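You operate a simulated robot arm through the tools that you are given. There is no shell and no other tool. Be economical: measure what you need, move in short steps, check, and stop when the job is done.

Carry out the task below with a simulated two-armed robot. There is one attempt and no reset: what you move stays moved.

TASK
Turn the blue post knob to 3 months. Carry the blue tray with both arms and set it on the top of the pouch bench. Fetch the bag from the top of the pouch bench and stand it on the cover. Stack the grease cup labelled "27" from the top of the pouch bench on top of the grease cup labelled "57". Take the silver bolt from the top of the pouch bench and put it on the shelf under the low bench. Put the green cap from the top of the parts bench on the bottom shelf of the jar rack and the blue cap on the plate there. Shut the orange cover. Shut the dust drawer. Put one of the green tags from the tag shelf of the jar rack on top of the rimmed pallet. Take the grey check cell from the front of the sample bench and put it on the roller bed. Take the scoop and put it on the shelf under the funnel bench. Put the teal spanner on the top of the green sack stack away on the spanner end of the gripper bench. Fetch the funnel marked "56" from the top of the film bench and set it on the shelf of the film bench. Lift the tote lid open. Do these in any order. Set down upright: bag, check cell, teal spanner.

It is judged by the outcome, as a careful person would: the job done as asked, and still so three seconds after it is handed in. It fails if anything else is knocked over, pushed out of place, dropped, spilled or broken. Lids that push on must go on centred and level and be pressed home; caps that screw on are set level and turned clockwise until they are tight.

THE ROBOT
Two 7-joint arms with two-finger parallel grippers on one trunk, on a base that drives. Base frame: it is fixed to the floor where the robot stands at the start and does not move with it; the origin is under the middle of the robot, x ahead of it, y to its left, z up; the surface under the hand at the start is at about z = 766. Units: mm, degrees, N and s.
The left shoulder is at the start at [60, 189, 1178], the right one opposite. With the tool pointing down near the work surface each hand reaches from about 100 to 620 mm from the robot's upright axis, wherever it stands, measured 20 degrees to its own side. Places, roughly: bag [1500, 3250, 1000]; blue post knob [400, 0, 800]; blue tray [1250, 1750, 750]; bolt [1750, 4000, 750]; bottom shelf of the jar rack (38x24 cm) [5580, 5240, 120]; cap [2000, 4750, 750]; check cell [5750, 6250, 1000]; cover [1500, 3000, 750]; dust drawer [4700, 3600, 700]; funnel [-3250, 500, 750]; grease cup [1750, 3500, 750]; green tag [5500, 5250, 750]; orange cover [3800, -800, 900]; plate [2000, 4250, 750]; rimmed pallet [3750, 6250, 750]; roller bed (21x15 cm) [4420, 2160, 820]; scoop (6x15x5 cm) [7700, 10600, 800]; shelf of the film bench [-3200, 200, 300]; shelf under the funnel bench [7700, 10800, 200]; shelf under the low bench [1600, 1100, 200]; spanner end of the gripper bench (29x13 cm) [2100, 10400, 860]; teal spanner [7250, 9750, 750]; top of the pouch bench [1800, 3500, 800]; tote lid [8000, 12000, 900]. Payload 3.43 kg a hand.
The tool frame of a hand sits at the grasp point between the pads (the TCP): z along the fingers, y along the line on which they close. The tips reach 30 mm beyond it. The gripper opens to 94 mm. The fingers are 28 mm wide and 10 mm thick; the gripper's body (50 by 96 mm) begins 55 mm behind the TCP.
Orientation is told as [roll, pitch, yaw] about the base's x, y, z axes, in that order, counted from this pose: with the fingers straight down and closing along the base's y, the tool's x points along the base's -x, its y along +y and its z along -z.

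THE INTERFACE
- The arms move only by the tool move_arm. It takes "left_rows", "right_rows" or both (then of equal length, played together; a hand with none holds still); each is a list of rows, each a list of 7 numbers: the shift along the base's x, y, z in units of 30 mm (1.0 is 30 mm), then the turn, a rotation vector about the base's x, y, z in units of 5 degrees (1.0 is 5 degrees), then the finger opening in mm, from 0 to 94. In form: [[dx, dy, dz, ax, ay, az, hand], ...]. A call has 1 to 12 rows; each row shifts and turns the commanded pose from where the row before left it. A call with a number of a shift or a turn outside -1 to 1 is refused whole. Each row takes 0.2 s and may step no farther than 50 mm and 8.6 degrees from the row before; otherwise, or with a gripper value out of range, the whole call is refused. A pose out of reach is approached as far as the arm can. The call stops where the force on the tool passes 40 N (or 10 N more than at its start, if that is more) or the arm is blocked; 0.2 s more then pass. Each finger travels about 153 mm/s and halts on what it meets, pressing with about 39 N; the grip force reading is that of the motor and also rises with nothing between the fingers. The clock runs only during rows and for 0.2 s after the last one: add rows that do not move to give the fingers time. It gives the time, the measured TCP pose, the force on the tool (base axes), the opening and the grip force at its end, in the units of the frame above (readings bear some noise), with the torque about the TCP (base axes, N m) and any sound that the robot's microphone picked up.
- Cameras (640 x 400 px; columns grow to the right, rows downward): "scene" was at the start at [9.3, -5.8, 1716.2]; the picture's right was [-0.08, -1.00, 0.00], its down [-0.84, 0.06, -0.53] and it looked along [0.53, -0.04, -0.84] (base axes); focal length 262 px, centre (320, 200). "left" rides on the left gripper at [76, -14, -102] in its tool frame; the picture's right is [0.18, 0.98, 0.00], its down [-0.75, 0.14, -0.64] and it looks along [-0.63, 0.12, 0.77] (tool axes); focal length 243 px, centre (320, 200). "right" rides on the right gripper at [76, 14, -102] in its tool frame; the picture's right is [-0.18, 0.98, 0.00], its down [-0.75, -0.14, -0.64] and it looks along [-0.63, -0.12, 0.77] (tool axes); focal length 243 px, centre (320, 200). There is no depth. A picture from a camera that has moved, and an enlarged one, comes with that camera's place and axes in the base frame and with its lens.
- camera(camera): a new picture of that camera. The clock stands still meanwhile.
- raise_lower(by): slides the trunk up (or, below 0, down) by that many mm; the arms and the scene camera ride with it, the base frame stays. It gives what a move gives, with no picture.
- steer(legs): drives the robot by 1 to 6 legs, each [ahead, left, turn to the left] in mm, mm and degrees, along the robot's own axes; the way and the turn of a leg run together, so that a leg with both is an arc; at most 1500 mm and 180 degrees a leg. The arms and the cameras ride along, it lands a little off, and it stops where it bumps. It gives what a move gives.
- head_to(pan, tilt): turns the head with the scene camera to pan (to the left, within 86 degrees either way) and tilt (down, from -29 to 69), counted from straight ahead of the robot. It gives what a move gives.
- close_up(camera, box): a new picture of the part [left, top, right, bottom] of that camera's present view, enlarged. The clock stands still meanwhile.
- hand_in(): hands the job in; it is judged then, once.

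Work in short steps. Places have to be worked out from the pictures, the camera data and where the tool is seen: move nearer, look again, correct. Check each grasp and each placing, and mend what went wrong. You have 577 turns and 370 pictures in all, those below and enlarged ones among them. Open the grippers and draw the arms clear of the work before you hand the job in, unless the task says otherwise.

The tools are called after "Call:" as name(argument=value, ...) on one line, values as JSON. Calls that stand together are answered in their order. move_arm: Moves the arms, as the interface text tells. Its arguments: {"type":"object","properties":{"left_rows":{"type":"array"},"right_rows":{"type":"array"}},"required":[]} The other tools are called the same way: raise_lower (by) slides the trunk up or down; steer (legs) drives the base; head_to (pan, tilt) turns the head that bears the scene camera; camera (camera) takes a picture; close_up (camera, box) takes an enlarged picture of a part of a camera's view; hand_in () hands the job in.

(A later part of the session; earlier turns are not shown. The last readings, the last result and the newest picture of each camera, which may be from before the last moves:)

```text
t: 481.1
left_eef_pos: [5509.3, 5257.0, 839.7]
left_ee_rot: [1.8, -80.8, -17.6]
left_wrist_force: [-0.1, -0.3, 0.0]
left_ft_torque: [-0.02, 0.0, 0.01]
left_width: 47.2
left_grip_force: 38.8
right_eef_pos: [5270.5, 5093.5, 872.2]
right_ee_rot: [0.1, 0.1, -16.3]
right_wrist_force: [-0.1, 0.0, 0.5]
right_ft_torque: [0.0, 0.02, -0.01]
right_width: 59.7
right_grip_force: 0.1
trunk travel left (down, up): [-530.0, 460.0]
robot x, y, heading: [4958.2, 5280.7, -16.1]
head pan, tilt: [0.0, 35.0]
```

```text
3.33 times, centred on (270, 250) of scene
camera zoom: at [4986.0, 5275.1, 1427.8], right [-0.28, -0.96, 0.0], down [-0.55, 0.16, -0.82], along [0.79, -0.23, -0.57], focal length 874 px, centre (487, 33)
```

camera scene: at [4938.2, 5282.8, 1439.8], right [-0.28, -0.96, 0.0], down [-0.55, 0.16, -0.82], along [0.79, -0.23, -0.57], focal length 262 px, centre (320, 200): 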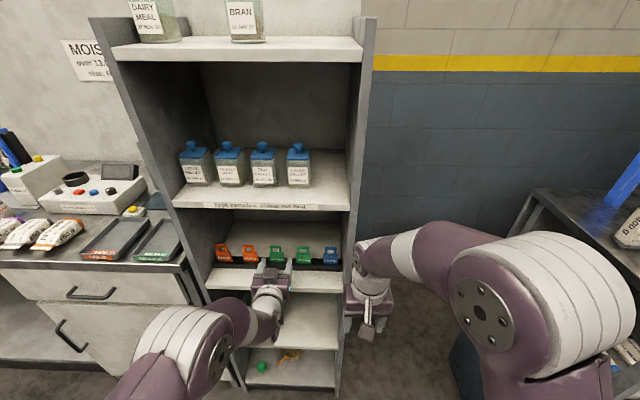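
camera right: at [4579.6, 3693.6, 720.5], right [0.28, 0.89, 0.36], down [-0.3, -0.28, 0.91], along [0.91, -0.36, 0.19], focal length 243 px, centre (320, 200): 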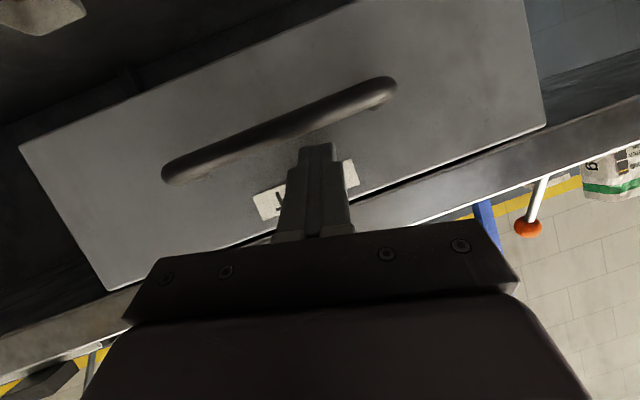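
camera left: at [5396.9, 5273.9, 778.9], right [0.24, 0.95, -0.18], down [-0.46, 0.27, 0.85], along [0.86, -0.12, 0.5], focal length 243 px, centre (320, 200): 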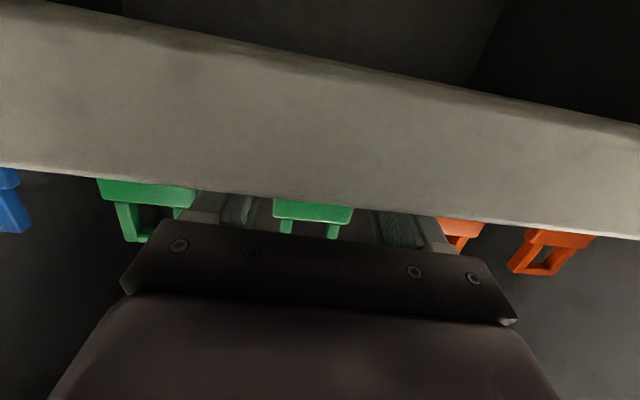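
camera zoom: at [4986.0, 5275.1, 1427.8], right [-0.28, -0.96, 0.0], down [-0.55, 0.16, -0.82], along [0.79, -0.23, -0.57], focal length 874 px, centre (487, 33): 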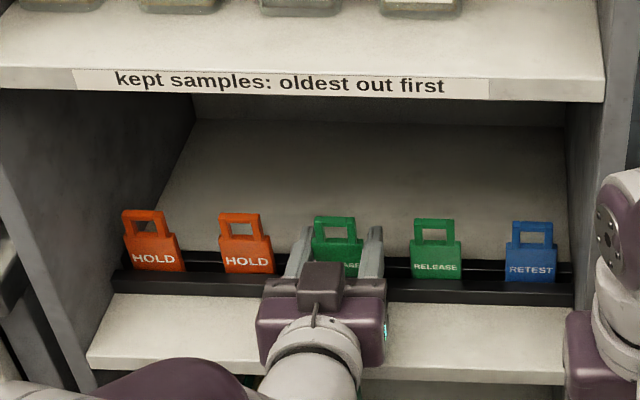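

Tag gripped. Lift with the trunk 70 mm, then back out.

Call:
raise_lower(by=70)

Call:
steer(legs=[[-320, 0, 0]])

Call:
camera(camera="left")

Call:
camera(camera="scene")

```text
t: 482.2
left_eef_pos: [5509.9, 5257.3, 909.2]
left_ee_rot: [1.8, -80.7, -17.5]
left_wrist_force: [0.2, 0.2, -0.5]
left_ft_torque: [0.04, 0.01, 0.0]
left_width: 47.2
left_grip_force: 39.5
right_eef_pos: [5271.1, 5092.9, 940.8]
right_ee_rot: [0.1, 0.1, -16.3]
right_wrist_force: [0.2, 0.2, 0.1]
right_ft_torque: [0.0, 0.01, -0.03]
right_width: 60.0
right_grip_force: 0.1
trunk travel left (down, up): [-600.0, 390.0]
robot x, y, heading: [4959.7, 5285.6, -16.2]
head pan, tilt: [0.0, 35.0]
```

```text
t: 484.4
left_eef_pos: [5198.8, 5351.3, 909.7]
left_ee_rot: [1.8, -80.8, -16.8]
left_wrist_force: [-0.5, -0.5, 0.1]
left_ft_torque: [-0.02, -0.02, 0.01]
left_width: 47.3
left_grip_force: 38.6
right_eef_pos: [4961.9, 5183.7, 941.7]
right_ee_rot: [0.1, 0.0, -15.5]
right_wrist_force: [-0.4, 0.2, 1.5]
right_ft_torque: [0.01, 0.01, -0.02]
right_width: 59.9
right_grip_force: 0.1
trunk travel left (down, up): [-600.0, 390.0]
robot x, y, heading: [4647.4, 5372.3, -15.4]
head pan, tilt: [0.0, 35.0]
```

```text
216 pictures are left
camera left: at [5085.1, 5367.0, 849.9], right [0.23, 0.96, -0.18], down [-0.46, 0.27, 0.85], along [0.86, -0.11, 0.5], focal length 243 px, centre (320, 200)
```

left: 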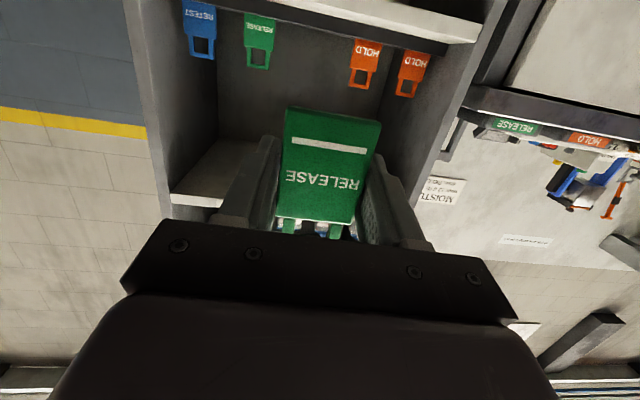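

```text
215 pictures are left
camera scene: at [4674.9, 5363.2, 1497.8], right [-0.27, -0.96, 0.0], down [-0.55, 0.15, -0.82], along [0.79, -0.22, -0.57], focal length 262 px, centre (320, 200)
```

scene: 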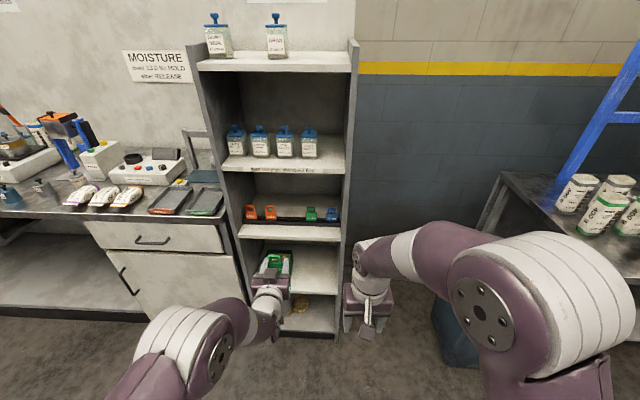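

Tag held well. Raise the trunk to normal height and bring the left hand to the vertical carry pose.

Call:
raise_lower(by=250)

Call:
move_arm(left_rows=[[-0.3, 0.2, 0, 0.266, 0.964, 0, 20], [-0.3, 0.2, 0, 0.266, 0.964, 0, 20], [-0.3, 0.2, 0, 0.266, 0.964, 0, 20], [-0.3, 0.2, 0, 0.266, 0.964, 0, 20], [-0.3, 0.2, 0, 0.266, 0.964, 0, 20], [-0.3, 0.2, 0, 0.266, 0.964, 0, 20], [-0.3, 0.2, 0, 0.266, 0.964, 0, 20], [-0.3, 0.2, 0, 0.266, 0.964, 0, 20], [-0.3, 0.2, 0, 0.266, 0.964, 0, 20], [-0.3, 0.2, 0, 0.266, 0.964, 0, 20], [-0.3, 0.2, 0, 0.266, 0.964, 0, 20], [-0.3, 0.2, 0, 0.266, 0.964, 0, 20]])

Call:
move_arm(left_rows=[[-0.5, 0.3, 0, 0.266, 0.964, 0, 20], [-0.5, 0.3, 0, 0.266, 0.964, 0, 20], [-0.5, 0.3, 0, 0.266, 0.964, 0, 20], [-0.5, 0.3, 0, 0.266, 0.964, 0, 20], [0, 0, 0, 0, 0, 0, 20]])

Call:
steer(legs=[[0, 1050, 0]])

Call:
camera(camera="scene")

```text
t: 486.9
left_eef_pos: [5199.5, 5350.9, 1158.8]
left_ee_rot: [1.8, -80.8, -16.9]
left_wrist_force: [-0.1, 0.8, 0.0]
left_ft_torque: [0.01, 0.0, -0.01]
left_width: 47.4
left_grip_force: 39.0
right_eef_pos: [4963.1, 5184.6, 1191.4]
right_ee_rot: [0.1, 0.1, -15.6]
right_wrist_force: [-0.1, -0.6, 0.2]
right_ft_torque: [0.0, -0.01, -0.01]
right_width: 60.2
right_grip_force: 0.0
trunk travel left (down, up): [-850.0, 140.0]
robot x, y, heading: [4648.3, 5373.4, -15.1]
head pan, tilt: [0.0, 35.0]
```

```text
t: 489.5
left_eef_pos: [5103.9, 5422.2, 1162.3]
left_ee_rot: [1.9, -25.9, -15.6]
left_wrist_force: [-0.6, 0.1, 0.2]
left_ft_torque: [0.0, -0.01, -0.01]
left_width: 47.4
left_grip_force: 39.1
left hand out of reach, approached as far as the arm can: row 11, 12
right_eef_pos: [4962.6, 5183.1, 1191.0]
right_ee_rot: [0.1, 0.0, -15.6]
right_wrist_force: [-0.4, 0.7, 0.0]
right_ft_torque: [-0.03, -0.03, 0.04]
right_width: 59.8
right_grip_force: 0.1
trunk travel left (down, up): [-850.0, 140.0]
robot x, y, heading: [4650.3, 5368.1, -15.1]
head pan, tilt: [0.0, 35.0]
```

```text
t: 490.7
left_eef_pos: [5052.5, 5456.2, 1165.5]
left_ee_rot: [1.9, -5.9, -15.6]
left_wrist_force: [-0.4, -0.5, -0.8]
left_ft_torque: [-0.02, -0.03, -0.02]
left_width: 47.1
left_grip_force: 39.3
left hand out of reach, approached as far as the arm can: row 1
right_eef_pos: [4962.3, 5184.7, 1192.7]
right_ee_rot: [0.1, 0.0, -15.6]
right_wrist_force: [0.6, 0.7, 0.1]
right_ft_torque: [0.0, -0.02, 0.01]
right_width: 60.1
right_grip_force: 0.0
trunk travel left (down, up): [-850.0, 140.0]
robot x, y, heading: [4650.4, 5372.4, -15.4]
head pan, tilt: [0.0, 35.0]
```

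```text
t: 496.2
left_eef_pos: [5332.6, 6472.0, 1164.1]
left_ee_rot: [1.8, -5.8, -15.6]
left_wrist_force: [-0.7, -0.4, 0.4]
left_ft_torque: [0.0, 0.0, 0.0]
left_width: 47.3
left_grip_force: 38.8
right_eef_pos: [5241.9, 6201.5, 1192.2]
right_ee_rot: [0.1, -0.1, -15.5]
right_wrist_force: [-0.4, 0.1, 0.9]
right_ft_torque: [-0.01, -0.01, -0.01]
right_width: 59.9
right_grip_force: 0.0
trunk travel left (down, up): [-850.0, 140.0]
robot x, y, heading: [4926.1, 6383.5, -15.1]
head pan, tilt: [0.0, 35.0]
```

```text
214 pictures are left
camera scene: at [4955.1, 6378.9, 1747.8], right [-0.26, -0.96, 0.0], down [-0.55, 0.15, -0.82], along [0.79, -0.22, -0.57], focal length 262 px, centre (320, 200)
```

scene: 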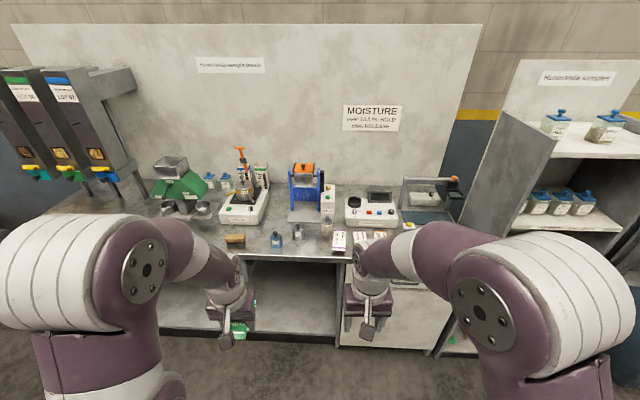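

Call:
close_up(camera="scene", box=[140, 130, 460, 290])

```text
2.00 times, centred on (300, 210) of scene
camera zoom: at [4955.1, 6378.9, 1747.8], right [-0.26, -0.96, 0.0], down [-0.55, 0.15, -0.82], along [0.79, -0.22, -0.57], focal length 524 px, centre (360, 180)
```

zoom: 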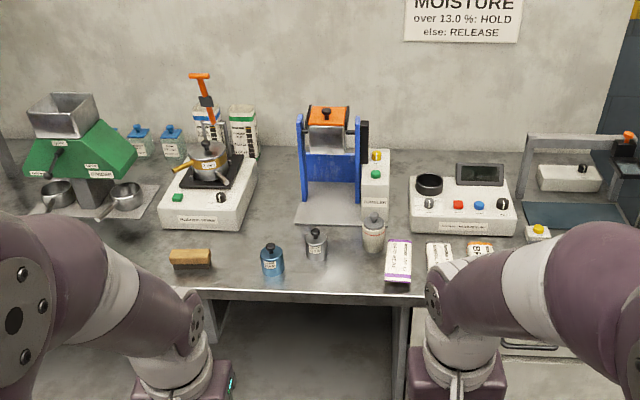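

Call:
close_up(camera="scene", box=[260, 220, 350, 280])

```text
6.67 times, centred on (305, 250) of scene
camera zoom: at [4955.1, 6378.9, 1747.8], right [-0.26, -0.96, 0.0], down [-0.55, 0.15, -0.82], along [0.79, -0.22, -0.57], focal length 1748 px, centre (420, -133)
```

zoom: 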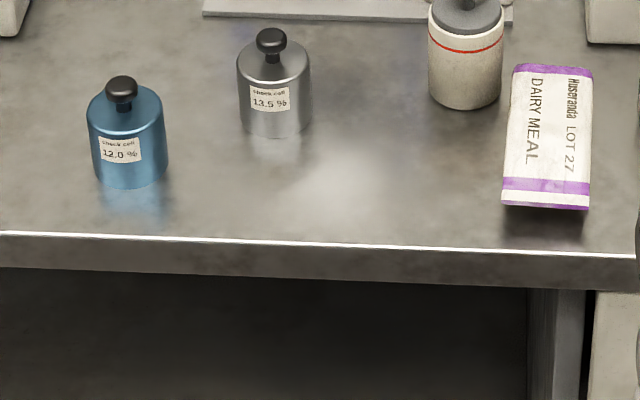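

Grey check cell "13.5%" found. Drive closer, with it before the right arm.

Call:
steer(legs=[[430, 200, 0]])

Call:
head_to(pan=0, tilt=55)

Call:
camera(camera="scene")

Call:
camera(camera="right")

```text
t: 499.0
left_eef_pos: [5806.3, 6544.5, 1165.5]
left_ee_rot: [1.8, -6.1, -15.7]
left_wrist_force: [-0.8, -0.1, 0.1]
left_ft_torque: [-0.01, -0.02, 0.01]
left_width: 47.1
left_grip_force: 39.4
right_eef_pos: [5717.9, 6274.1, 1192.0]
right_ee_rot: [0.0, 0.0, -15.6]
right_wrist_force: [0.4, -0.5, -0.2]
right_ft_torque: [0.03, 0.01, -0.01]
right_width: 59.8
right_grip_force: 0.2
trunk travel left (down, up): [-850.0, 140.0]
robot x, y, heading: [5405.7, 6460.5, -15.9]
head pan, tilt: [0.0, 35.0]
```

```text
t: 499.9
left_eef_pos: [5808.0, 6544.5, 1165.3]
left_ee_rot: [1.8, -5.9, -15.7]
left_wrist_force: [-0.6, 0.0, -1.3]
left_ft_torque: [0.0, -0.02, -0.05]
left_width: 47.6
left_grip_force: 38.5
right_eef_pos: [5717.2, 6273.3, 1191.6]
right_ee_rot: [0.1, 0.0, -15.6]
right_wrist_force: [-0.6, 0.2, 0.4]
right_ft_torque: [0.02, 0.0, 0.05]
right_width: 60.0
right_grip_force: 0.0
trunk travel left (down, up): [-850.0, 140.0]
robot x, y, heading: [5404.7, 6458.6, -15.3]
head pan, tilt: [0.0, 55.0]
```

```text
211 pictures are left
camera scene: at [5415.9, 6457.5, 1719.6], right [-0.27, -0.96, 0.0], down [-0.79, 0.22, -0.57], along [0.55, -0.15, -0.82], focal length 262 px, centre (320, 200)
```

scene: 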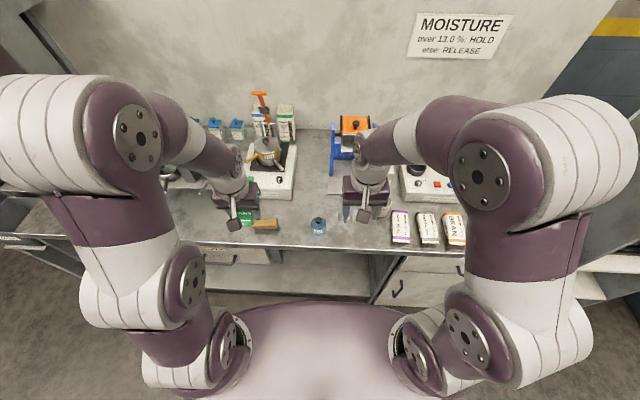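

```text
210 pictures are left
camera right: at [5649.3, 6308.3, 1293.4], right [0.44, 0.9, 0.0], down [0.69, -0.34, 0.64], along [0.58, -0.28, -0.77], focal length 243 px, centre (320, 200)
```

right: 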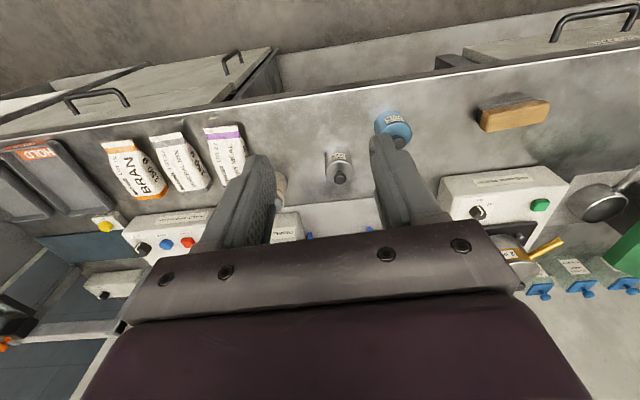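

Cell knob top ≈ (5877,6232,956); bench ≈ 870. Move the right hand above it.

Call:
move_arm(right_rows=[[0.89, -0.23, -0.85, 0, 0, 0, 76], [0.89, -0.23, -0.85, 0, 0, 0, 76], [0.89, -0.23, -0.85, 0, 0, 0, 76], [0.89, -0.23, -0.85, 0, 0, 0, 76], [0.89, -0.23, -0.85, 0, 0, 0, 76], [0.89, -0.23, -0.6, 0, 0, 0, 76], [0, 0, 0, 0, 0, 0, 76]])

Call:
camera(camera="right")

```text
t: 501.4
left_eef_pos: [5807.7, 6545.7, 1164.3]
left_ee_rot: [1.9, -6.0, -15.7]
left_wrist_force: [-0.5, -0.4, -0.4]
left_ft_torque: [-0.01, 0.02, 0.01]
left_width: 47.1
left_grip_force: 39.0
right_eef_pos: [5875.9, 6232.6, 1046.6]
right_ee_rot: [0.1, 0.0, -15.7]
right_wrist_force: [-0.7, -0.2, -0.2]
right_ft_torque: [-0.01, -0.03, -0.01]
right_width: 76.1
right_grip_force: 0.1
trunk travel left (down, up): [-850.0, 140.0]
robot x, y, heading: [5400.8, 6461.1, -15.4]
head pan, tilt: [0.0, 55.0]
```

```text
209 pictures are left
camera right: at [5808.0, 6267.1, 1148.1], right [0.44, 0.9, 0.0], down [0.69, -0.34, 0.64], along [0.58, -0.28, -0.77], focal length 243 px, centre (320, 200)
```

right: 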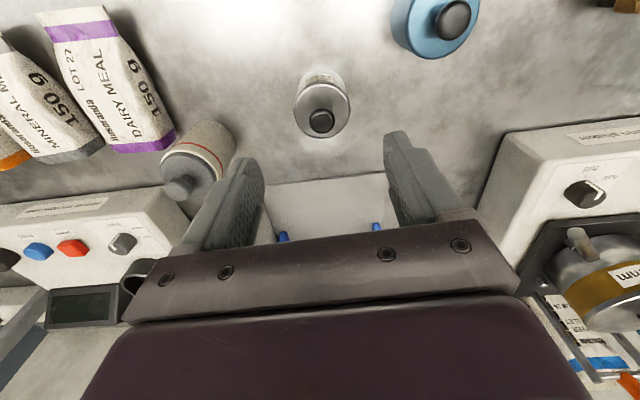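

Centre (5879,6234). Descend and grip the body.

Call:
move_arm(right_rows=[[0.1, 0.07, -0.9, 0, 0, 0, 76], [0, 0, -0.9, 0, 0, 0, 76], [0, 0, -0.9, 0, 0, 0, 76], [0, 0, -0.9, 0, 0, 0, 76], [0, 0, -0.85, 0, 0, 0, 76], [0, 0, 0, 0, 0, 0, 76], [0, 0, 0, 0, 0, 0, 40], [0, 0, 0, 0, 0, 0, 40]])

Call:
camera(camera="right")

```text
t: 503.2
left_eef_pos: [5808.2, 6546.2, 1165.4]
left_ee_rot: [1.8, -5.9, -15.7]
left_wrist_force: [0.3, -0.1, 0.1]
left_ft_torque: [-0.05, 0.05, 0.02]
left_width: 47.4
left_grip_force: 38.9
right_eef_pos: [5875.7, 6235.2, 913.3]
right_ee_rot: [0.1, 0.0, -15.7]
right_wrist_force: [-0.1, -0.3, 1.3]
right_ft_torque: [0.0, 0.03, 0.0]
right_width: 52.9
right_grip_force: 39.0
trunk travel left (down, up): [-850.0, 140.0]
robot x, y, heading: [5404.2, 6461.1, -15.3]
head pan, tilt: [0.0, 55.0]
```

```text
208 pictures are left
camera right: at [5807.2, 6268.7, 1015.4], right [0.44, 0.9, 0.0], down [0.69, -0.34, 0.64], along [0.58, -0.28, -0.77], focal length 243 px, centre (320, 200)
```

right: 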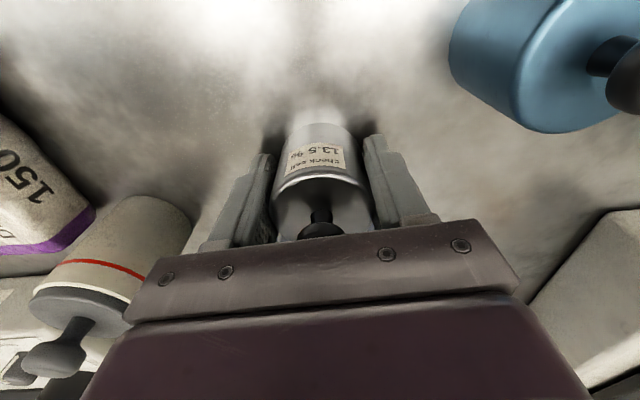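

Cell gripped (52.9 mm). Lift, retract, back away and turn toward the rimmed pallet.

Call:
move_arm(right_rows=[[0, 0, 0.8, 0, 0, 0, 40], [0, 0, 1, 0, 0, 0, 40], [0, 0, 1, 0, 0, 0, 40], [-0.3, 0.1, 1, 0, 0, 0, 40], [-0.8, 0.2, 1, 0, 0, 0, 40], [-0.8, 0.2, 1, 0, 0, 0, 40], [-0.8, 0.2, 0.8, 0, 0, 0, 40], [-0.8, 0.2, 0, 0, 0, 0, 40]])

Call:
steer(legs=[[-550, 0, 0], [0, 0, 180]])

Call:
head_to(pan=0, tilt=30)

Call:
camera(camera="scene")

```text
t: 505.1
left_eef_pos: [5806.8, 6546.3, 1164.8]
left_ee_rot: [1.9, -6.0, -15.7]
left_wrist_force: [0.0, 0.3, -1.2]
left_ft_torque: [0.03, 0.0, 0.0]
left_width: 47.1
left_grip_force: 38.9
right_eef_pos: [5772.8, 6262.4, 1111.2]
right_ee_rot: [0.1, 0.0, -15.6]
right_wrist_force: [0.7, 0.6, -1.4]
right_ft_torque: [-0.01, 0.01, 0.0]
right_width: 52.9
right_grip_force: 38.7
trunk travel left (down, up): [-850.0, 140.0]
robot x, y, heading: [5402.1, 6457.8, -15.4]
head pan, tilt: [0.0, 55.0]
```

```text
t: 515.5
left_eef_pos: [4477.2, 6519.9, 1163.9]
left_ee_rot: [1.9, -5.8, 164.6]
left_wrist_force: [0.4, 0.6, -0.1]
left_ft_torque: [0.02, 0.04, 0.0]
left_width: 47.2
left_grip_force: 38.6
right_eef_pos: [4511.8, 6803.3, 1111.6]
right_ee_rot: [0.1, 0.0, 164.6]
right_wrist_force: [0.2, -0.5, -1.7]
right_ft_torque: [0.01, 0.0, 0.0]
right_width: 53.3
right_grip_force: 38.5
trunk travel left (down, up): [-850.0, 140.0]
robot x, y, heading: [4884.5, 6602.2, 165.0]
head pan, tilt: [0.0, 55.0]
```

```text
t: 516.4
left_eef_pos: [4477.2, 6519.8, 1164.3]
left_ee_rot: [1.8, -6.0, 164.7]
left_wrist_force: [0.4, -0.1, 0.5]
left_ft_torque: [0.0, 0.03, -0.02]
left_width: 47.0
left_grip_force: 39.6
right_eef_pos: [4510.5, 6802.4, 1112.7]
right_ee_rot: [0.0, 0.0, 164.6]
right_wrist_force: [0.3, -0.3, -2.4]
right_ft_torque: [0.02, 0.0, 0.02]
right_width: 52.9
right_grip_force: 39.3
trunk travel left (down, up): [-850.0, 140.0]
robot x, y, heading: [4880.3, 6604.0, 164.7]
head pan, tilt: [0.0, 30.0]
```

```text
207 pictures are left
camera scene: at [4852.0, 6614.2, 1755.5], right [0.26, 0.97, 0.0], down [0.48, -0.13, -0.87], along [-0.84, 0.23, -0.5], focal length 262 px, centre (320, 200)
```

scene: 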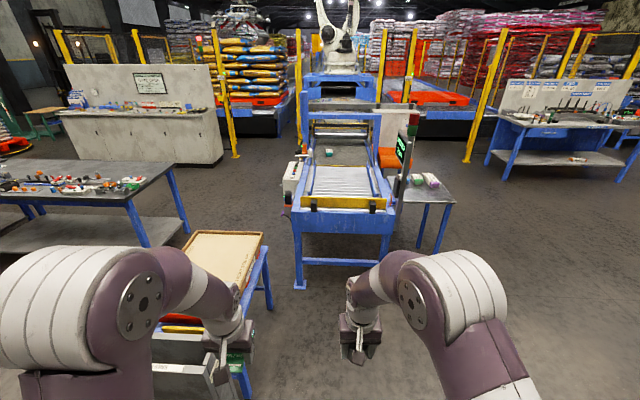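

The rimmed pallet (tan top) is on the blue table at left-ahead. Move left and look.

Call:
steer(legs=[[0, 420, 0]])

Call:
head_to(pan=0, tilt=45)

Call:
camera(camera="scene")

```text
t: 519.0
left_eef_pos: [4366.9, 6117.4, 1163.8]
left_ee_rot: [1.9, -5.9, 164.4]
left_wrist_force: [0.6, 0.0, -0.7]
left_ft_torque: [0.02, -0.05, 0.03]
left_width: 47.3
left_grip_force: 38.6
right_eef_pos: [4400.1, 6400.8, 1112.1]
right_ee_rot: [0.2, 0.0, 164.6]
right_wrist_force: [-0.3, 1.4, -1.4]
right_ft_torque: [0.02, 0.0, 0.03]
right_width: 53.1
right_grip_force: 38.9
trunk travel left (down, up): [-850.0, 140.0]
robot x, y, heading: [4771.2, 6199.8, 164.4]
head pan, tilt: [0.0, 30.0]
```

```text
t: 519.8
left_eef_pos: [4366.9, 6117.2, 1164.0]
left_ee_rot: [1.8, -5.9, 164.4]
left_wrist_force: [0.3, -0.5, 0.1]
left_ft_torque: [0.03, -0.02, 0.01]
left_width: 47.2
left_grip_force: 39.4
right_eef_pos: [4401.5, 6399.3, 1112.3]
right_ee_rot: [0.0, 0.0, 164.6]
right_wrist_force: [0.3, 0.2, -1.7]
right_ft_torque: [0.0, -0.01, -0.02]
right_width: 52.8
right_grip_force: 39.1
trunk travel left (down, up): [-850.0, 140.0]
robot x, y, heading: [4773.8, 6204.8, 164.7]
head pan, tilt: [0.0, 45.0]
```

```text
206 pictures are left
camera scene: at [4750.7, 6207.5, 1733.0], right [0.26, 0.96, 0.0], down [0.68, -0.19, -0.71], along [-0.68, 0.19, -0.71], focal length 262 px, centre (320, 200)
```

scene: 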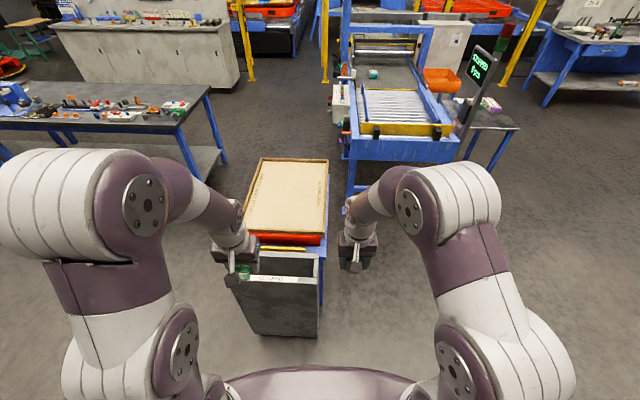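

Bin in front of the pallet; axis must stay ≥ ~300 from it, still in reach. Drive ahead 300, left 50, and look with the left camera.

Call:
steer(legs=[[290, 50, 0]])

Call:
camera(camera="left")

Call:
head_to(pan=0, tilt=58)

Call:
camera(camera="scene")

```text
t: 521.8
left_eef_pos: [4086.5, 6137.3, 1165.1]
left_ee_rot: [1.8, -6.0, 165.1]
left_wrist_force: [0.3, 0.4, -0.2]
left_ft_torque: [0.0, 0.06, 0.03]
left_width: 47.0
left_grip_force: 39.1
right_eef_pos: [4117.5, 6419.9, 1110.8]
right_ee_rot: [0.1, -0.1, 165.2]
right_wrist_force: [0.4, -0.1, -1.6]
right_ft_torque: [0.05, -0.02, -0.02]
right_width: 53.0
right_grip_force: 38.5
trunk travel left (down, up): [-850.0, 140.0]
robot x, y, heading: [4490.9, 6225.6, 165.2]
head pan, tilt: [0.0, 45.0]
```

```text
205 pictures are left
camera left: at [4175.3, 6131.9, 1257.6], right [-0.07, -1.0, 0.01], down [-0.69, 0.06, 0.72], along [-0.72, 0.04, -0.69], focal length 243 px, centre (320, 200)
```

left: 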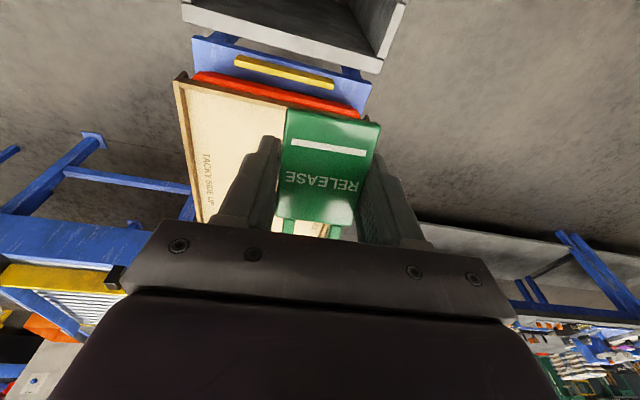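

```text
t: 522.5
left_eef_pos: [4085.1, 6137.9, 1163.6]
left_ee_rot: [1.7, -6.0, 165.0]
left_wrist_force: [-0.1, 0.3, 0.5]
left_ft_torque: [0.0, -0.02, 0.01]
left_width: 47.1
left_grip_force: 39.1
right_eef_pos: [4116.4, 6420.5, 1110.9]
right_ee_rot: [0.0, 0.1, 165.2]
right_wrist_force: [-0.1, 0.8, -2.0]
right_ft_torque: [0.01, -0.01, 0.0]
right_width: 52.6
right_grip_force: 38.8
trunk travel left (down, up): [-850.0, 140.0]
robot x, y, heading: [4490.1, 6225.6, 165.3]
head pan, tilt: [0.0, 58.0]
```

```text
204 pictures are left
camera scene: at [4479.7, 6229.4, 1715.9], right [0.25, 0.97, 0.0], down [0.82, -0.21, -0.53], along [-0.51, 0.13, -0.85], focal length 262 px, centre (320, 200)
```

scene: 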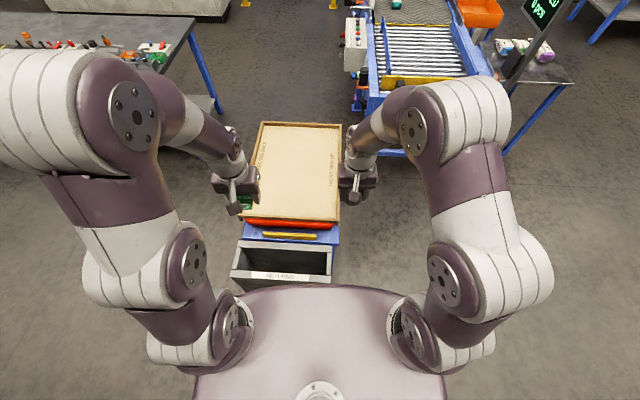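

Pallet top is low (z≈670). Move 40 mm closer and lower the trunk 250, then look with the left camera.

Call:
steer(legs=[[40, 0, 0]])

Call:
raise_lower(by=-250)

Call:
move_arm(left_rows=[[-0.85, 0.32, 0, 0, 0, 0, 20], [-0.85, 0.32, 0, 0, 0, 0, 20], [-0.85, 0.32, 0, 0, 0, 0, 20], [-0.85, 0.32, 0, 0, 0, 0, 20], [-0.85, 0.32, 0, 0, 0, 0, 20], [-0.85, 0.32, 0, 0, 0, 0, 20], [-0.85, 0.32, 0, 0, 0, 0, 20], [-0.85, 0.32, -0.5, 0, 0, 0, 20]])

Call:
camera(camera="left")

Call:
camera(camera="scene")

```text
t: 523.5
left_eef_pos: [4047.6, 6148.4, 1162.3]
left_ee_rot: [1.8, -5.7, 165.1]
left_wrist_force: [-1.2, 0.4, -0.6]
left_ft_torque: [0.0, -0.07, 0.0]
left_width: 47.4
left_grip_force: 39.3
right_eef_pos: [4080.2, 6430.6, 1109.1]
right_ee_rot: [0.0, 0.2, 165.1]
right_wrist_force: [-0.8, 0.8, -2.3]
right_ft_torque: [-0.01, -0.07, -0.03]
right_width: 52.6
right_grip_force: 39.5
trunk travel left (down, up): [-850.0, 140.0]
robot x, y, heading: [4455.4, 6236.8, 165.0]
head pan, tilt: [0.0, 58.0]
stopped in leg 1: the robot was blocked; the commanded pose is now the measured one
```

```text
t: 526.1
left_eef_pos: [4053.5, 6146.5, 914.3]
left_ee_rot: [1.9, -6.0, 165.0]
left_wrist_force: [-0.3, 0.6, 0.0]
left_ft_torque: [0.0, -0.01, 0.01]
left_width: 47.1
left_grip_force: 39.4
right_eef_pos: [4082.8, 6430.6, 860.5]
right_ee_rot: [0.1, 0.1, 165.0]
right_wrist_force: [-0.2, -0.2, -2.4]
right_ft_torque: [0.03, -0.03, -0.04]
right_width: 52.8
right_grip_force: 38.5
trunk travel left (down, up): [-600.0, 390.0]
robot x, y, heading: [4456.2, 6237.2, 165.1]
head pan, tilt: [0.0, 58.0]
```

```text
t: 527.9
left_eef_pos: [3844.2, 6223.6, 899.7]
left_ee_rot: [1.7, -5.8, 165.0]
left_wrist_force: [-0.3, -0.7, -0.2]
left_ft_torque: [0.0, -0.01, 0.01]
left_width: 47.5
left_grip_force: 38.7
right_eef_pos: [4082.5, 6429.4, 861.0]
right_ee_rot: [0.0, 0.1, 165.1]
right_wrist_force: [0.0, 1.3, -2.1]
right_ft_torque: [-0.01, -0.03, 0.02]
right_width: 52.8
right_grip_force: 38.3
trunk travel left (down, up): [-600.0, 390.0]
robot x, y, heading: [4462.3, 6236.8, 165.2]
head pan, tilt: [0.0, 58.0]
```

```text
203 pictures are left
camera left: at [3932.6, 6218.1, 993.0], right [-0.07, -1.0, 0.01], down [-0.69, 0.06, 0.72], along [-0.72, 0.05, -0.69], focal length 243 px, centre (320, 200)
```

left: 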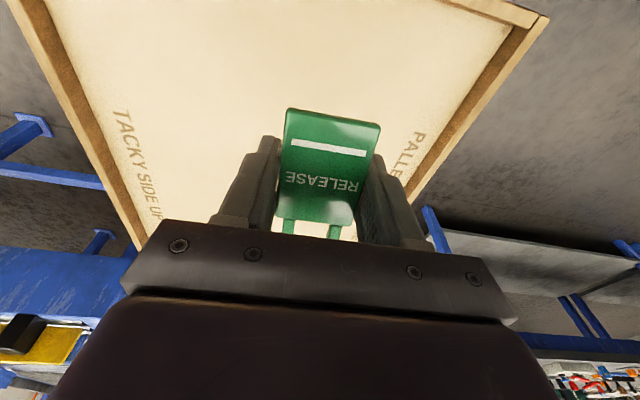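

```text
202 pictures are left
camera scene: at [4446.5, 6237.9, 1465.8], right [0.26, 0.97, 0.0], down [0.82, -0.22, -0.53], along [-0.51, 0.13, -0.85], focal length 262 px, centre (320, 200)
```

scene: 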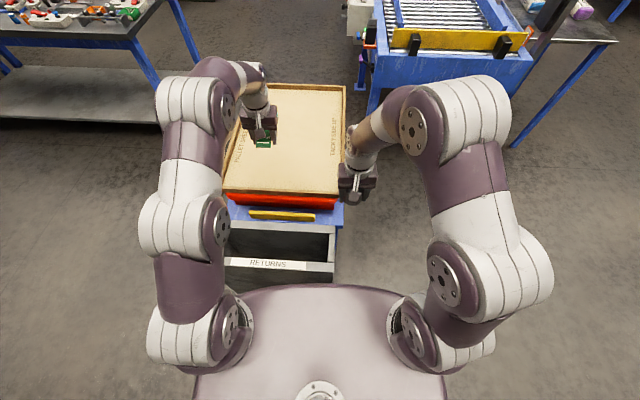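

Tag is over the middle of the pallet. Lower the left hand gently until the fingertips touch.

Call:
move_arm(left_rows=[[0, 0, -0.9, 0, 0, 0, 20], [0, 0, -0.9, 0, 0, 0, 20], [0, 0, -0.9, 0, 0, 0, 20], [0, 0, -0.9, 0, 0, 0, 20], [0, 0, 0, 0, 0, 0, 20]])

Call:
camera(camera="left")

```text
t: 529.1
left_eef_pos: [3848.9, 6225.1, 791.3]
left_ee_rot: [1.8, -6.0, 165.0]
left_wrist_force: [-0.1, 0.7, -0.2]
left_ft_torque: [-0.03, -0.04, 0.0]
left_width: 47.0
left_grip_force: 38.6
right_eef_pos: [4083.9, 6429.7, 861.0]
right_ee_rot: [0.1, 0.0, 165.1]
right_wrist_force: [0.0, 0.4, -0.8]
right_ft_torque: [-0.02, 0.01, 0.02]
right_width: 52.8
right_grip_force: 38.9
trunk travel left (down, up): [-600.0, 390.0]
robot x, y, heading: [4458.5, 6237.4, 165.0]
head pan, tilt: [0.0, 58.0]
```

```text
201 pictures are left
camera left: at [3936.2, 6219.1, 884.7], right [-0.07, -1.0, 0.01], down [-0.69, 0.06, 0.72], along [-0.72, 0.05, -0.69], focal length 243 px, centre (320, 200)
```

left: 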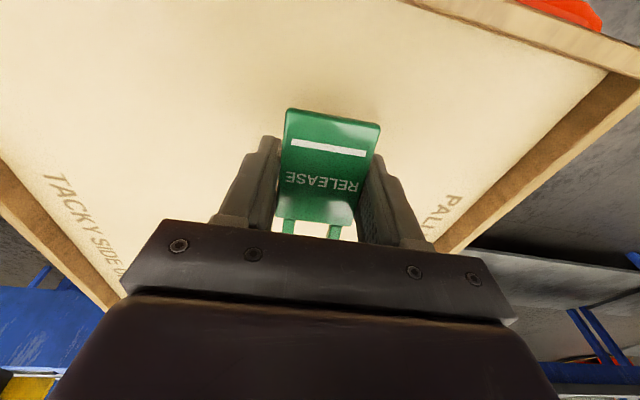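

Call:
move_arm(left_rows=[[0, 0, -0.6, 0, 0, 0, 20], [0, 0, -0.4, 0, 0, 0, 20], [0, 0, -0.3, 0, 0, 0, 20], [0, 0, -0.2, 0, 0, 0, 20], [0, 0, -0.2, 0, 0, 0, 20], [0, 0, -0.2, 0, 0, 0, 20], [0, 0, -0.2, 0, 0, 0, 20], [0, 0, -0.2, 0, 0, 0, 20], [0, 0, -0.2, 0, 0, 0, 20], [0, 0, -0.2, 0, 0, 0, 20]])

Call:
camera(camera="left")

```text
t: 530.1
left_eef_pos: [3847.7, 6224.3, 757.3]
left_ee_rot: [1.9, -6.9, 165.1]
left_wrist_force: [14.9, -4.4, 27.2]
left_ft_torque: [0.58, -0.97, -0.48]
left_width: 47.3
left_grip_force: 38.8
right_eef_pos: [4087.6, 6428.9, 864.4]
right_ee_rot: [0.1, -0.2, 165.1]
right_wrist_force: [-0.4, 0.0, -2.3]
right_ft_torque: [0.01, 0.0, 0.02]
right_width: 52.9
right_grip_force: 38.5
trunk travel left (down, up): [-600.0, 390.0]
robot x, y, heading: [4459.9, 6237.0, 165.2]
head pan, tilt: [0.0, 58.0]
stopped in row 4 (left hand): the force on the tool passed its limit at 53 N (the readings are from after the stop); the commanded pose is now the measured one
```

```text
200 pictures are left
camera left: at [3937.7, 6217.8, 848.7], right [-0.07, -1.0, 0.01], down [-0.68, 0.06, 0.73], along [-0.73, 0.05, -0.68], focal length 243 px, centre (320, 200)
```

left: 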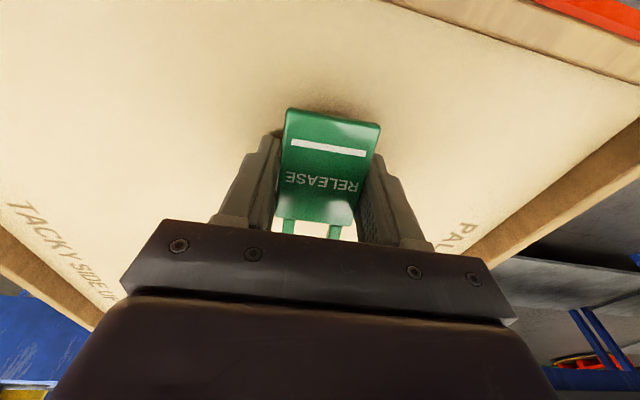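

Touching. Raise 2 mm and release; then rise.

Call:
move_arm(left_rows=[[0, 0, 0.08, 0, 0, 0, 44], [0, 0, 0, 0, 0, 0, 64], [0, 0, 0, 0, 0, 0, 70], [0, 0, 0.5, 0, 0, 0, 70], [0, 0, 0.9, 0, 0, 0, 70], [0, 0, 0.9, 0, 0, 0, 70], [0, 0, 0.9, 0, 0, 0, 70], [0, 0, 0.9, 0, 0, 0, 70]])

Call:
camera(camera="left")

```text
t: 531.9
left_eef_pos: [3845.6, 6224.0, 876.6]
left_ee_rot: [1.9, -6.6, 165.0]
left_wrist_force: [0.3, -0.6, 0.3]
left_ft_torque: [0.01, -0.01, 0.0]
left_width: 70.1
left_grip_force: 0.0
right_eef_pos: [4084.3, 6429.4, 860.6]
right_ee_rot: [0.1, 0.1, 165.1]
right_wrist_force: [-0.2, 1.1, -1.6]
right_ft_torque: [-0.02, 0.04, -0.03]
right_width: 52.5
right_grip_force: 38.7
trunk travel left (down, up): [-600.0, 390.0]
robot x, y, heading: [4459.9, 6236.4, 165.0]
head pan, tilt: [0.0, 58.0]
```

```text
199 pictures are left
camera left: at [3934.9, 6218.0, 969.5], right [-0.07, -1.0, 0.01], down [-0.68, 0.06, 0.73], along [-0.73, 0.05, -0.69], focal length 243 px, centre (320, 200)
```

left: 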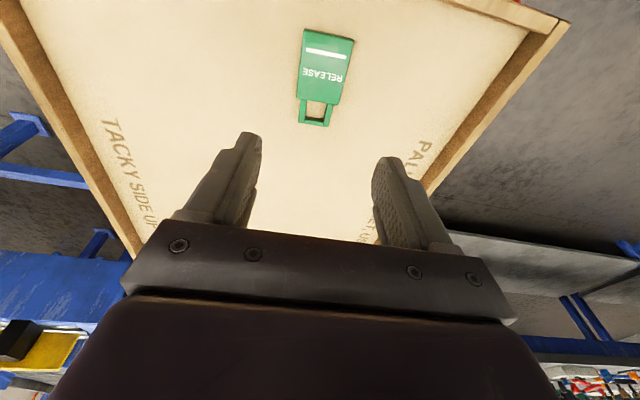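

Tag lies flat on the pallet. Back off, raise, and drive to the roller bed.

Call:
steer(legs=[[-300, 0, 0]])

Call:
raise_lower(by=250)

Call:
camera(camera="scene")

Call:
move_arm(left_rows=[[0.9, -0.25, 0, 0, 0, 0, 60], [0.9, -0.25, 0, 0.26, -0.97, 0, 60], [0.9, -0.25, 0, 0, 0, 0, 60], [0.9, -0.25, 0, 0, 0, 0, 60], [0.9, -0.25, 0, 0, 0, 0, 60], [0.9, -0.25, 0, 0, 0, 0, 60]])

Call:
steer(legs=[[0, 1450, 0], [0, 1450, 0], [0, 800, 0], [0, 0, 180]])

Call:
camera(camera="scene")

```text
t: 533.9
left_eef_pos: [4136.3, 6141.7, 878.1]
left_ee_rot: [1.7, -6.5, 165.8]
left_wrist_force: [-0.6, -1.2, -0.8]
left_ft_torque: [-0.03, 0.02, 0.01]
left_width: 70.0
left_grip_force: 0.0
right_eef_pos: [4370.5, 6349.4, 862.6]
right_ee_rot: [0.1, -0.1, 166.0]
right_wrist_force: [-0.5, 0.4, -1.5]
right_ft_torque: [-0.04, -0.02, 0.02]
right_width: 52.3
right_grip_force: 38.5
trunk travel left (down, up): [-600.0, 390.0]
robot x, y, heading: [4748.6, 6159.4, 166.0]
head pan, tilt: [0.0, 58.0]
```

```text
t: 536.5
left_eef_pos: [4134.6, 6141.8, 1127.9]
left_ee_rot: [1.8, -6.6, 165.8]
left_wrist_force: [-1.2, -0.3, 0.2]
left_ft_torque: [-0.01, -0.02, -0.03]
left_width: 69.8
left_grip_force: 0.3
right_eef_pos: [4370.5, 6350.0, 1110.5]
right_ee_rot: [-0.1, 0.1, 165.9]
right_wrist_force: [0.0, 0.8, -2.6]
right_ft_torque: [0.04, -0.04, 0.02]
right_width: 52.6
right_grip_force: 39.2
trunk travel left (down, up): [-850.0, 140.0]
robot x, y, heading: [4743.6, 6164.7, 166.5]
head pan, tilt: [0.0, 58.0]
```

```text
198 pictures are left
camera scene: at [4736.8, 6163.5, 1715.8], right [0.24, 0.97, 0.0], down [0.82, -0.2, -0.53], along [-0.51, 0.13, -0.85], focal length 262 px, centre (320, 200)
```

scene: 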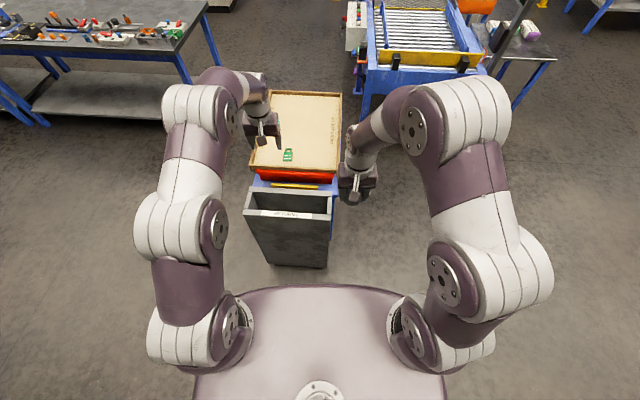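

```text
t: 537.9
left_eef_pos: [4298.8, 6092.7, 1124.8]
left_ee_rot: [-0.8, -2.2, 166.0]
left_wrist_force: [0.6, 0.5, 0.9]
left_ft_torque: [-0.01, 0.01, -0.02]
left_width: 60.0
left_grip_force: 0.3
right_eef_pos: [4371.4, 6349.8, 1110.4]
right_ee_rot: [0.1, -0.1, 165.9]
right_wrist_force: [-0.4, 0.1, -1.4]
right_ft_torque: [-0.03, 0.0, 0.03]
right_width: 52.6
right_grip_force: 38.6
trunk travel left (down, up): [-850.0, 140.0]
robot x, y, heading: [4747.0, 6159.5, 165.9]
head pan, tilt: [0.0, 58.0]
```

```text
t: 563.1
left_eef_pos: [4283.3, 2647.0, 1124.2]
left_ee_rot: [-0.7, -2.2, -13.9]
left_wrist_force: [-0.8, -0.2, 0.2]
left_ft_torque: [0.01, 0.0, 0.01]
left_width: 59.7
left_grip_force: 0.2
right_eef_pos: [4212.5, 2389.6, 1111.9]
right_ee_rot: [0.0, 0.0, -14.0]
right_wrist_force: [0.8, -0.8, -2.5]
right_ft_torque: [0.0, 0.0, -0.04]
right_width: 51.6
right_grip_force: 39.6
trunk travel left (down, up): [-850.0, 140.0]
robot x, y, heading: [3836.5, 2579.3, -13.9]
head pan, tilt: [0.0, 58.0]
```

```text
197 pictures are left
camera scene: at [3844.9, 2575.0, 1715.8], right [-0.24, -0.97, 0.0], down [-0.82, 0.2, -0.53], along [0.51, -0.13, -0.85], focal length 262 px, centre (320, 200)
```

scene: 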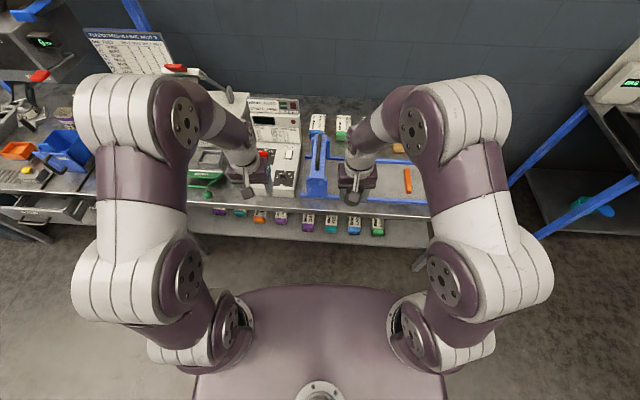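

Zoom on the roller bed and on the drawer to double-check.

Call:
close_up(camera="scene", box=[280, 100, 460, 230])

Call:
close_up(camera="scene", box=[0, 120, 160, 260])

```text
3.08 times, centred on (370, 165) of scene
camera zoom: at [3844.9, 2575.0, 1715.8], right [-0.24, -0.97, 0.0], down [-0.82, 0.2, -0.53], along [0.51, -0.13, -0.85], focal length 807 px, centre (166, 308)
```

zoom: 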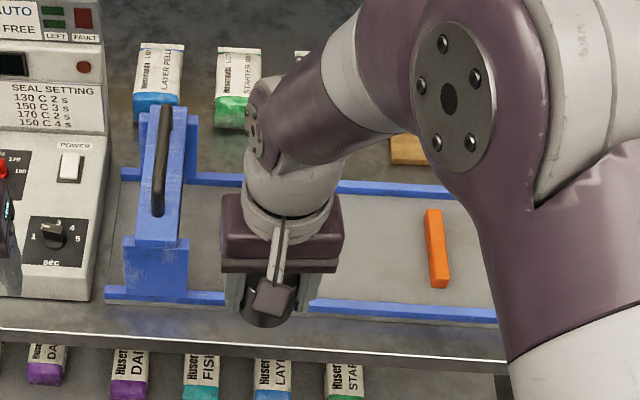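

```text
2.86 times, centred on (80, 190) of scene
camera zoom: at [3844.9, 2575.0, 1715.8], right [-0.24, -0.97, 0.0], down [-0.82, 0.2, -0.53], along [0.51, -0.13, -0.85], focal length 749 px, centre (1006, 229)
```

zoom: 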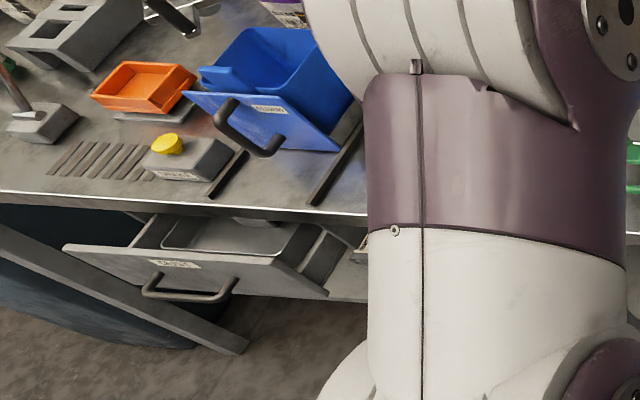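

The drawer has come open again (my finger likely hooked its handle on the way out); I'll redo that after. First place the check cell at ≈ (4417,2185) on the bed.

Call:
steer(legs=[[115, -110, 0]])

Call:
camera(camera="right")

```text
t: 564.5
left_eef_pos: [4365.8, 2514.0, 1123.7]
left_ee_rot: [-0.7, -2.3, -13.8]
left_wrist_force: [0.6, 0.5, 0.5]
left_ft_torque: [0.0, 0.0, 0.0]
left_width: 59.8
left_grip_force: 0.1
right_eef_pos: [4294.5, 2257.0, 1112.7]
right_ee_rot: [0.0, 0.0, -14.0]
right_wrist_force: [0.7, 1.2, -1.8]
right_ft_torque: [-0.02, 0.02, -0.02]
right_width: 51.4
right_grip_force: 39.0
trunk travel left (down, up): [-850.0, 140.0]
robot x, y, heading: [3921.0, 2442.5, -13.9]
head pan, tilt: [0.0, 58.0]
```

```text
194 pictures are left
camera right: at [4224.7, 2289.1, 1213.9], right [0.42, 0.91, 0.0], down [0.7, -0.32, 0.64], along [0.58, -0.27, -0.77], focal length 243 px, centre (320, 200)
```

right: 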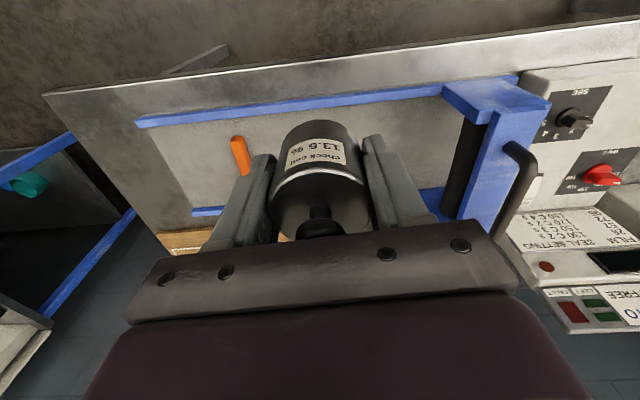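

Bed centre between rails ≈ (4417,2195). Move over it and lower.

Call:
move_arm(right_rows=[[0.68, -0.345, -0.9, 0, 0, 0, 40], [0.68, -0.345, -0.9, 0, 0, 0, 40], [0.68, -0.345, -0.9, 0, 0, 0, 40], [0.68, -0.345, -0.9, 0, 0, 0, 40], [0.68, -0.345, -0.9, 0, 0, 0, 40], [0.68, -0.345, -0.9, 0, 0, 0, 40], [0, 0, -0.8, 0, 0, 0, 40], [0, 0, 0, 0, 0, 0, 40]])

Call:
camera(camera="right")

Call:
close_up(camera="scene", box=[260, 100, 440, 230])

```text
t: 566.3
left_eef_pos: [4367.2, 2512.6, 1124.1]
left_ee_rot: [-0.7, -2.2, -13.8]
left_wrist_force: [-0.2, -0.5, -0.5]
left_ft_torque: [0.01, -0.02, 0.0]
left_width: 59.9
left_grip_force: 0.0
right_eef_pos: [4417.9, 2192.5, 924.3]
right_ee_rot: [0.2, 0.0, -14.0]
right_wrist_force: [0.3, 0.0, -1.1]
right_ft_torque: [0.03, -0.04, 0.03]
right_width: 51.4
right_grip_force: 38.5
trunk travel left (down, up): [-850.0, 140.0]
robot x, y, heading: [3919.6, 2439.9, -13.9]
head pan, tilt: [0.0, 58.0]
```

```text
193 pictures are left
camera right: at [4347.6, 2224.9, 1025.9], right [0.42, 0.91, 0.0], down [0.7, -0.32, 0.64], along [0.58, -0.27, -0.77], focal length 243 px, centre (320, 200)
```

right: 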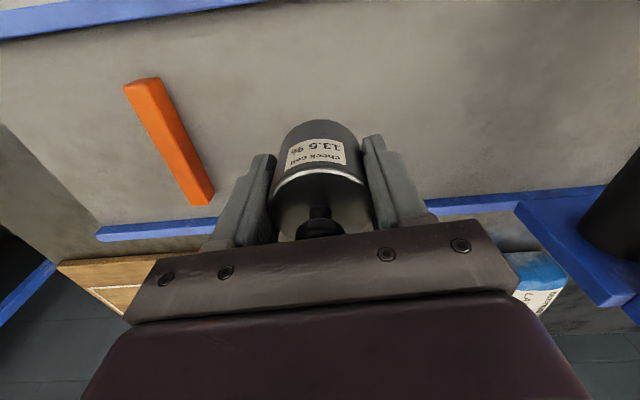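

```text
3.08 times, centred on (350, 165) of scene
camera zoom: at [3928.4, 2440.3, 1715.8], right [-0.24, -0.97, 0.0], down [-0.82, 0.2, -0.53], along [0.51, -0.13, -0.85], focal length 807 px, centre (228, 308)
```

zoom: 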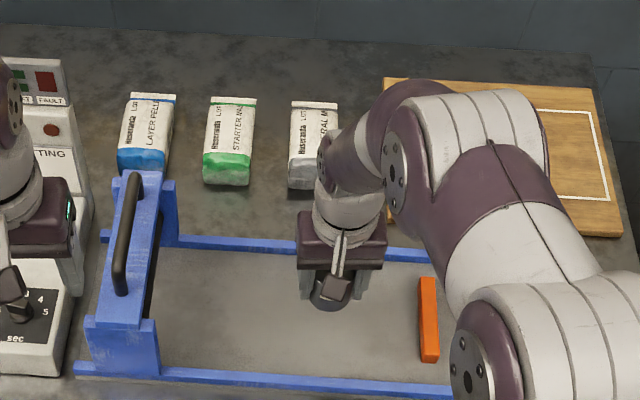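

Over the bed's centre. Lower to contact.

Call:
move_arm(right_rows=[[0, 0, -0.8, 0, 0, 0, 40], [0, 0, -0.5, 0, 0, 0, 40], [0, 0, -0.3, 0, 0, 0, 40], [0, 0, -0.12, 0, 0, 0, 40], [0, 0, -0.12, 0, 0, 0, 40], [0, 0, -0.12, 0, 0, 0, 40], [0, 0, -0.12, 0, 0, 0, 40], [0, 0, -0.12, 0, 0, 0, 40], [0, 0, 0, 0, 0, 0, 40]])

```text
t: 568.3
left_eef_pos: [4368.2, 2512.5, 1123.9]
left_ee_rot: [-0.7, -2.2, -13.8]
left_wrist_force: [-0.1, -0.3, -0.2]
left_ft_torque: [-0.04, 0.0, -0.01]
left_width: 59.8
left_grip_force: 0.0
right_eef_pos: [4418.3, 2193.8, 859.3]
right_ee_rot: [0.1, 0.0, -13.9]
right_wrist_force: [0.3, -0.4, -1.8]
right_ft_torque: [-0.02, 0.01, 0.01]
right_width: 51.3
right_grip_force: 38.6
trunk travel left (down, up): [-850.0, 140.0]
robot x, y, heading: [3921.7, 2442.3, -13.7]
head pan, tilt: [0.0, 58.0]
```

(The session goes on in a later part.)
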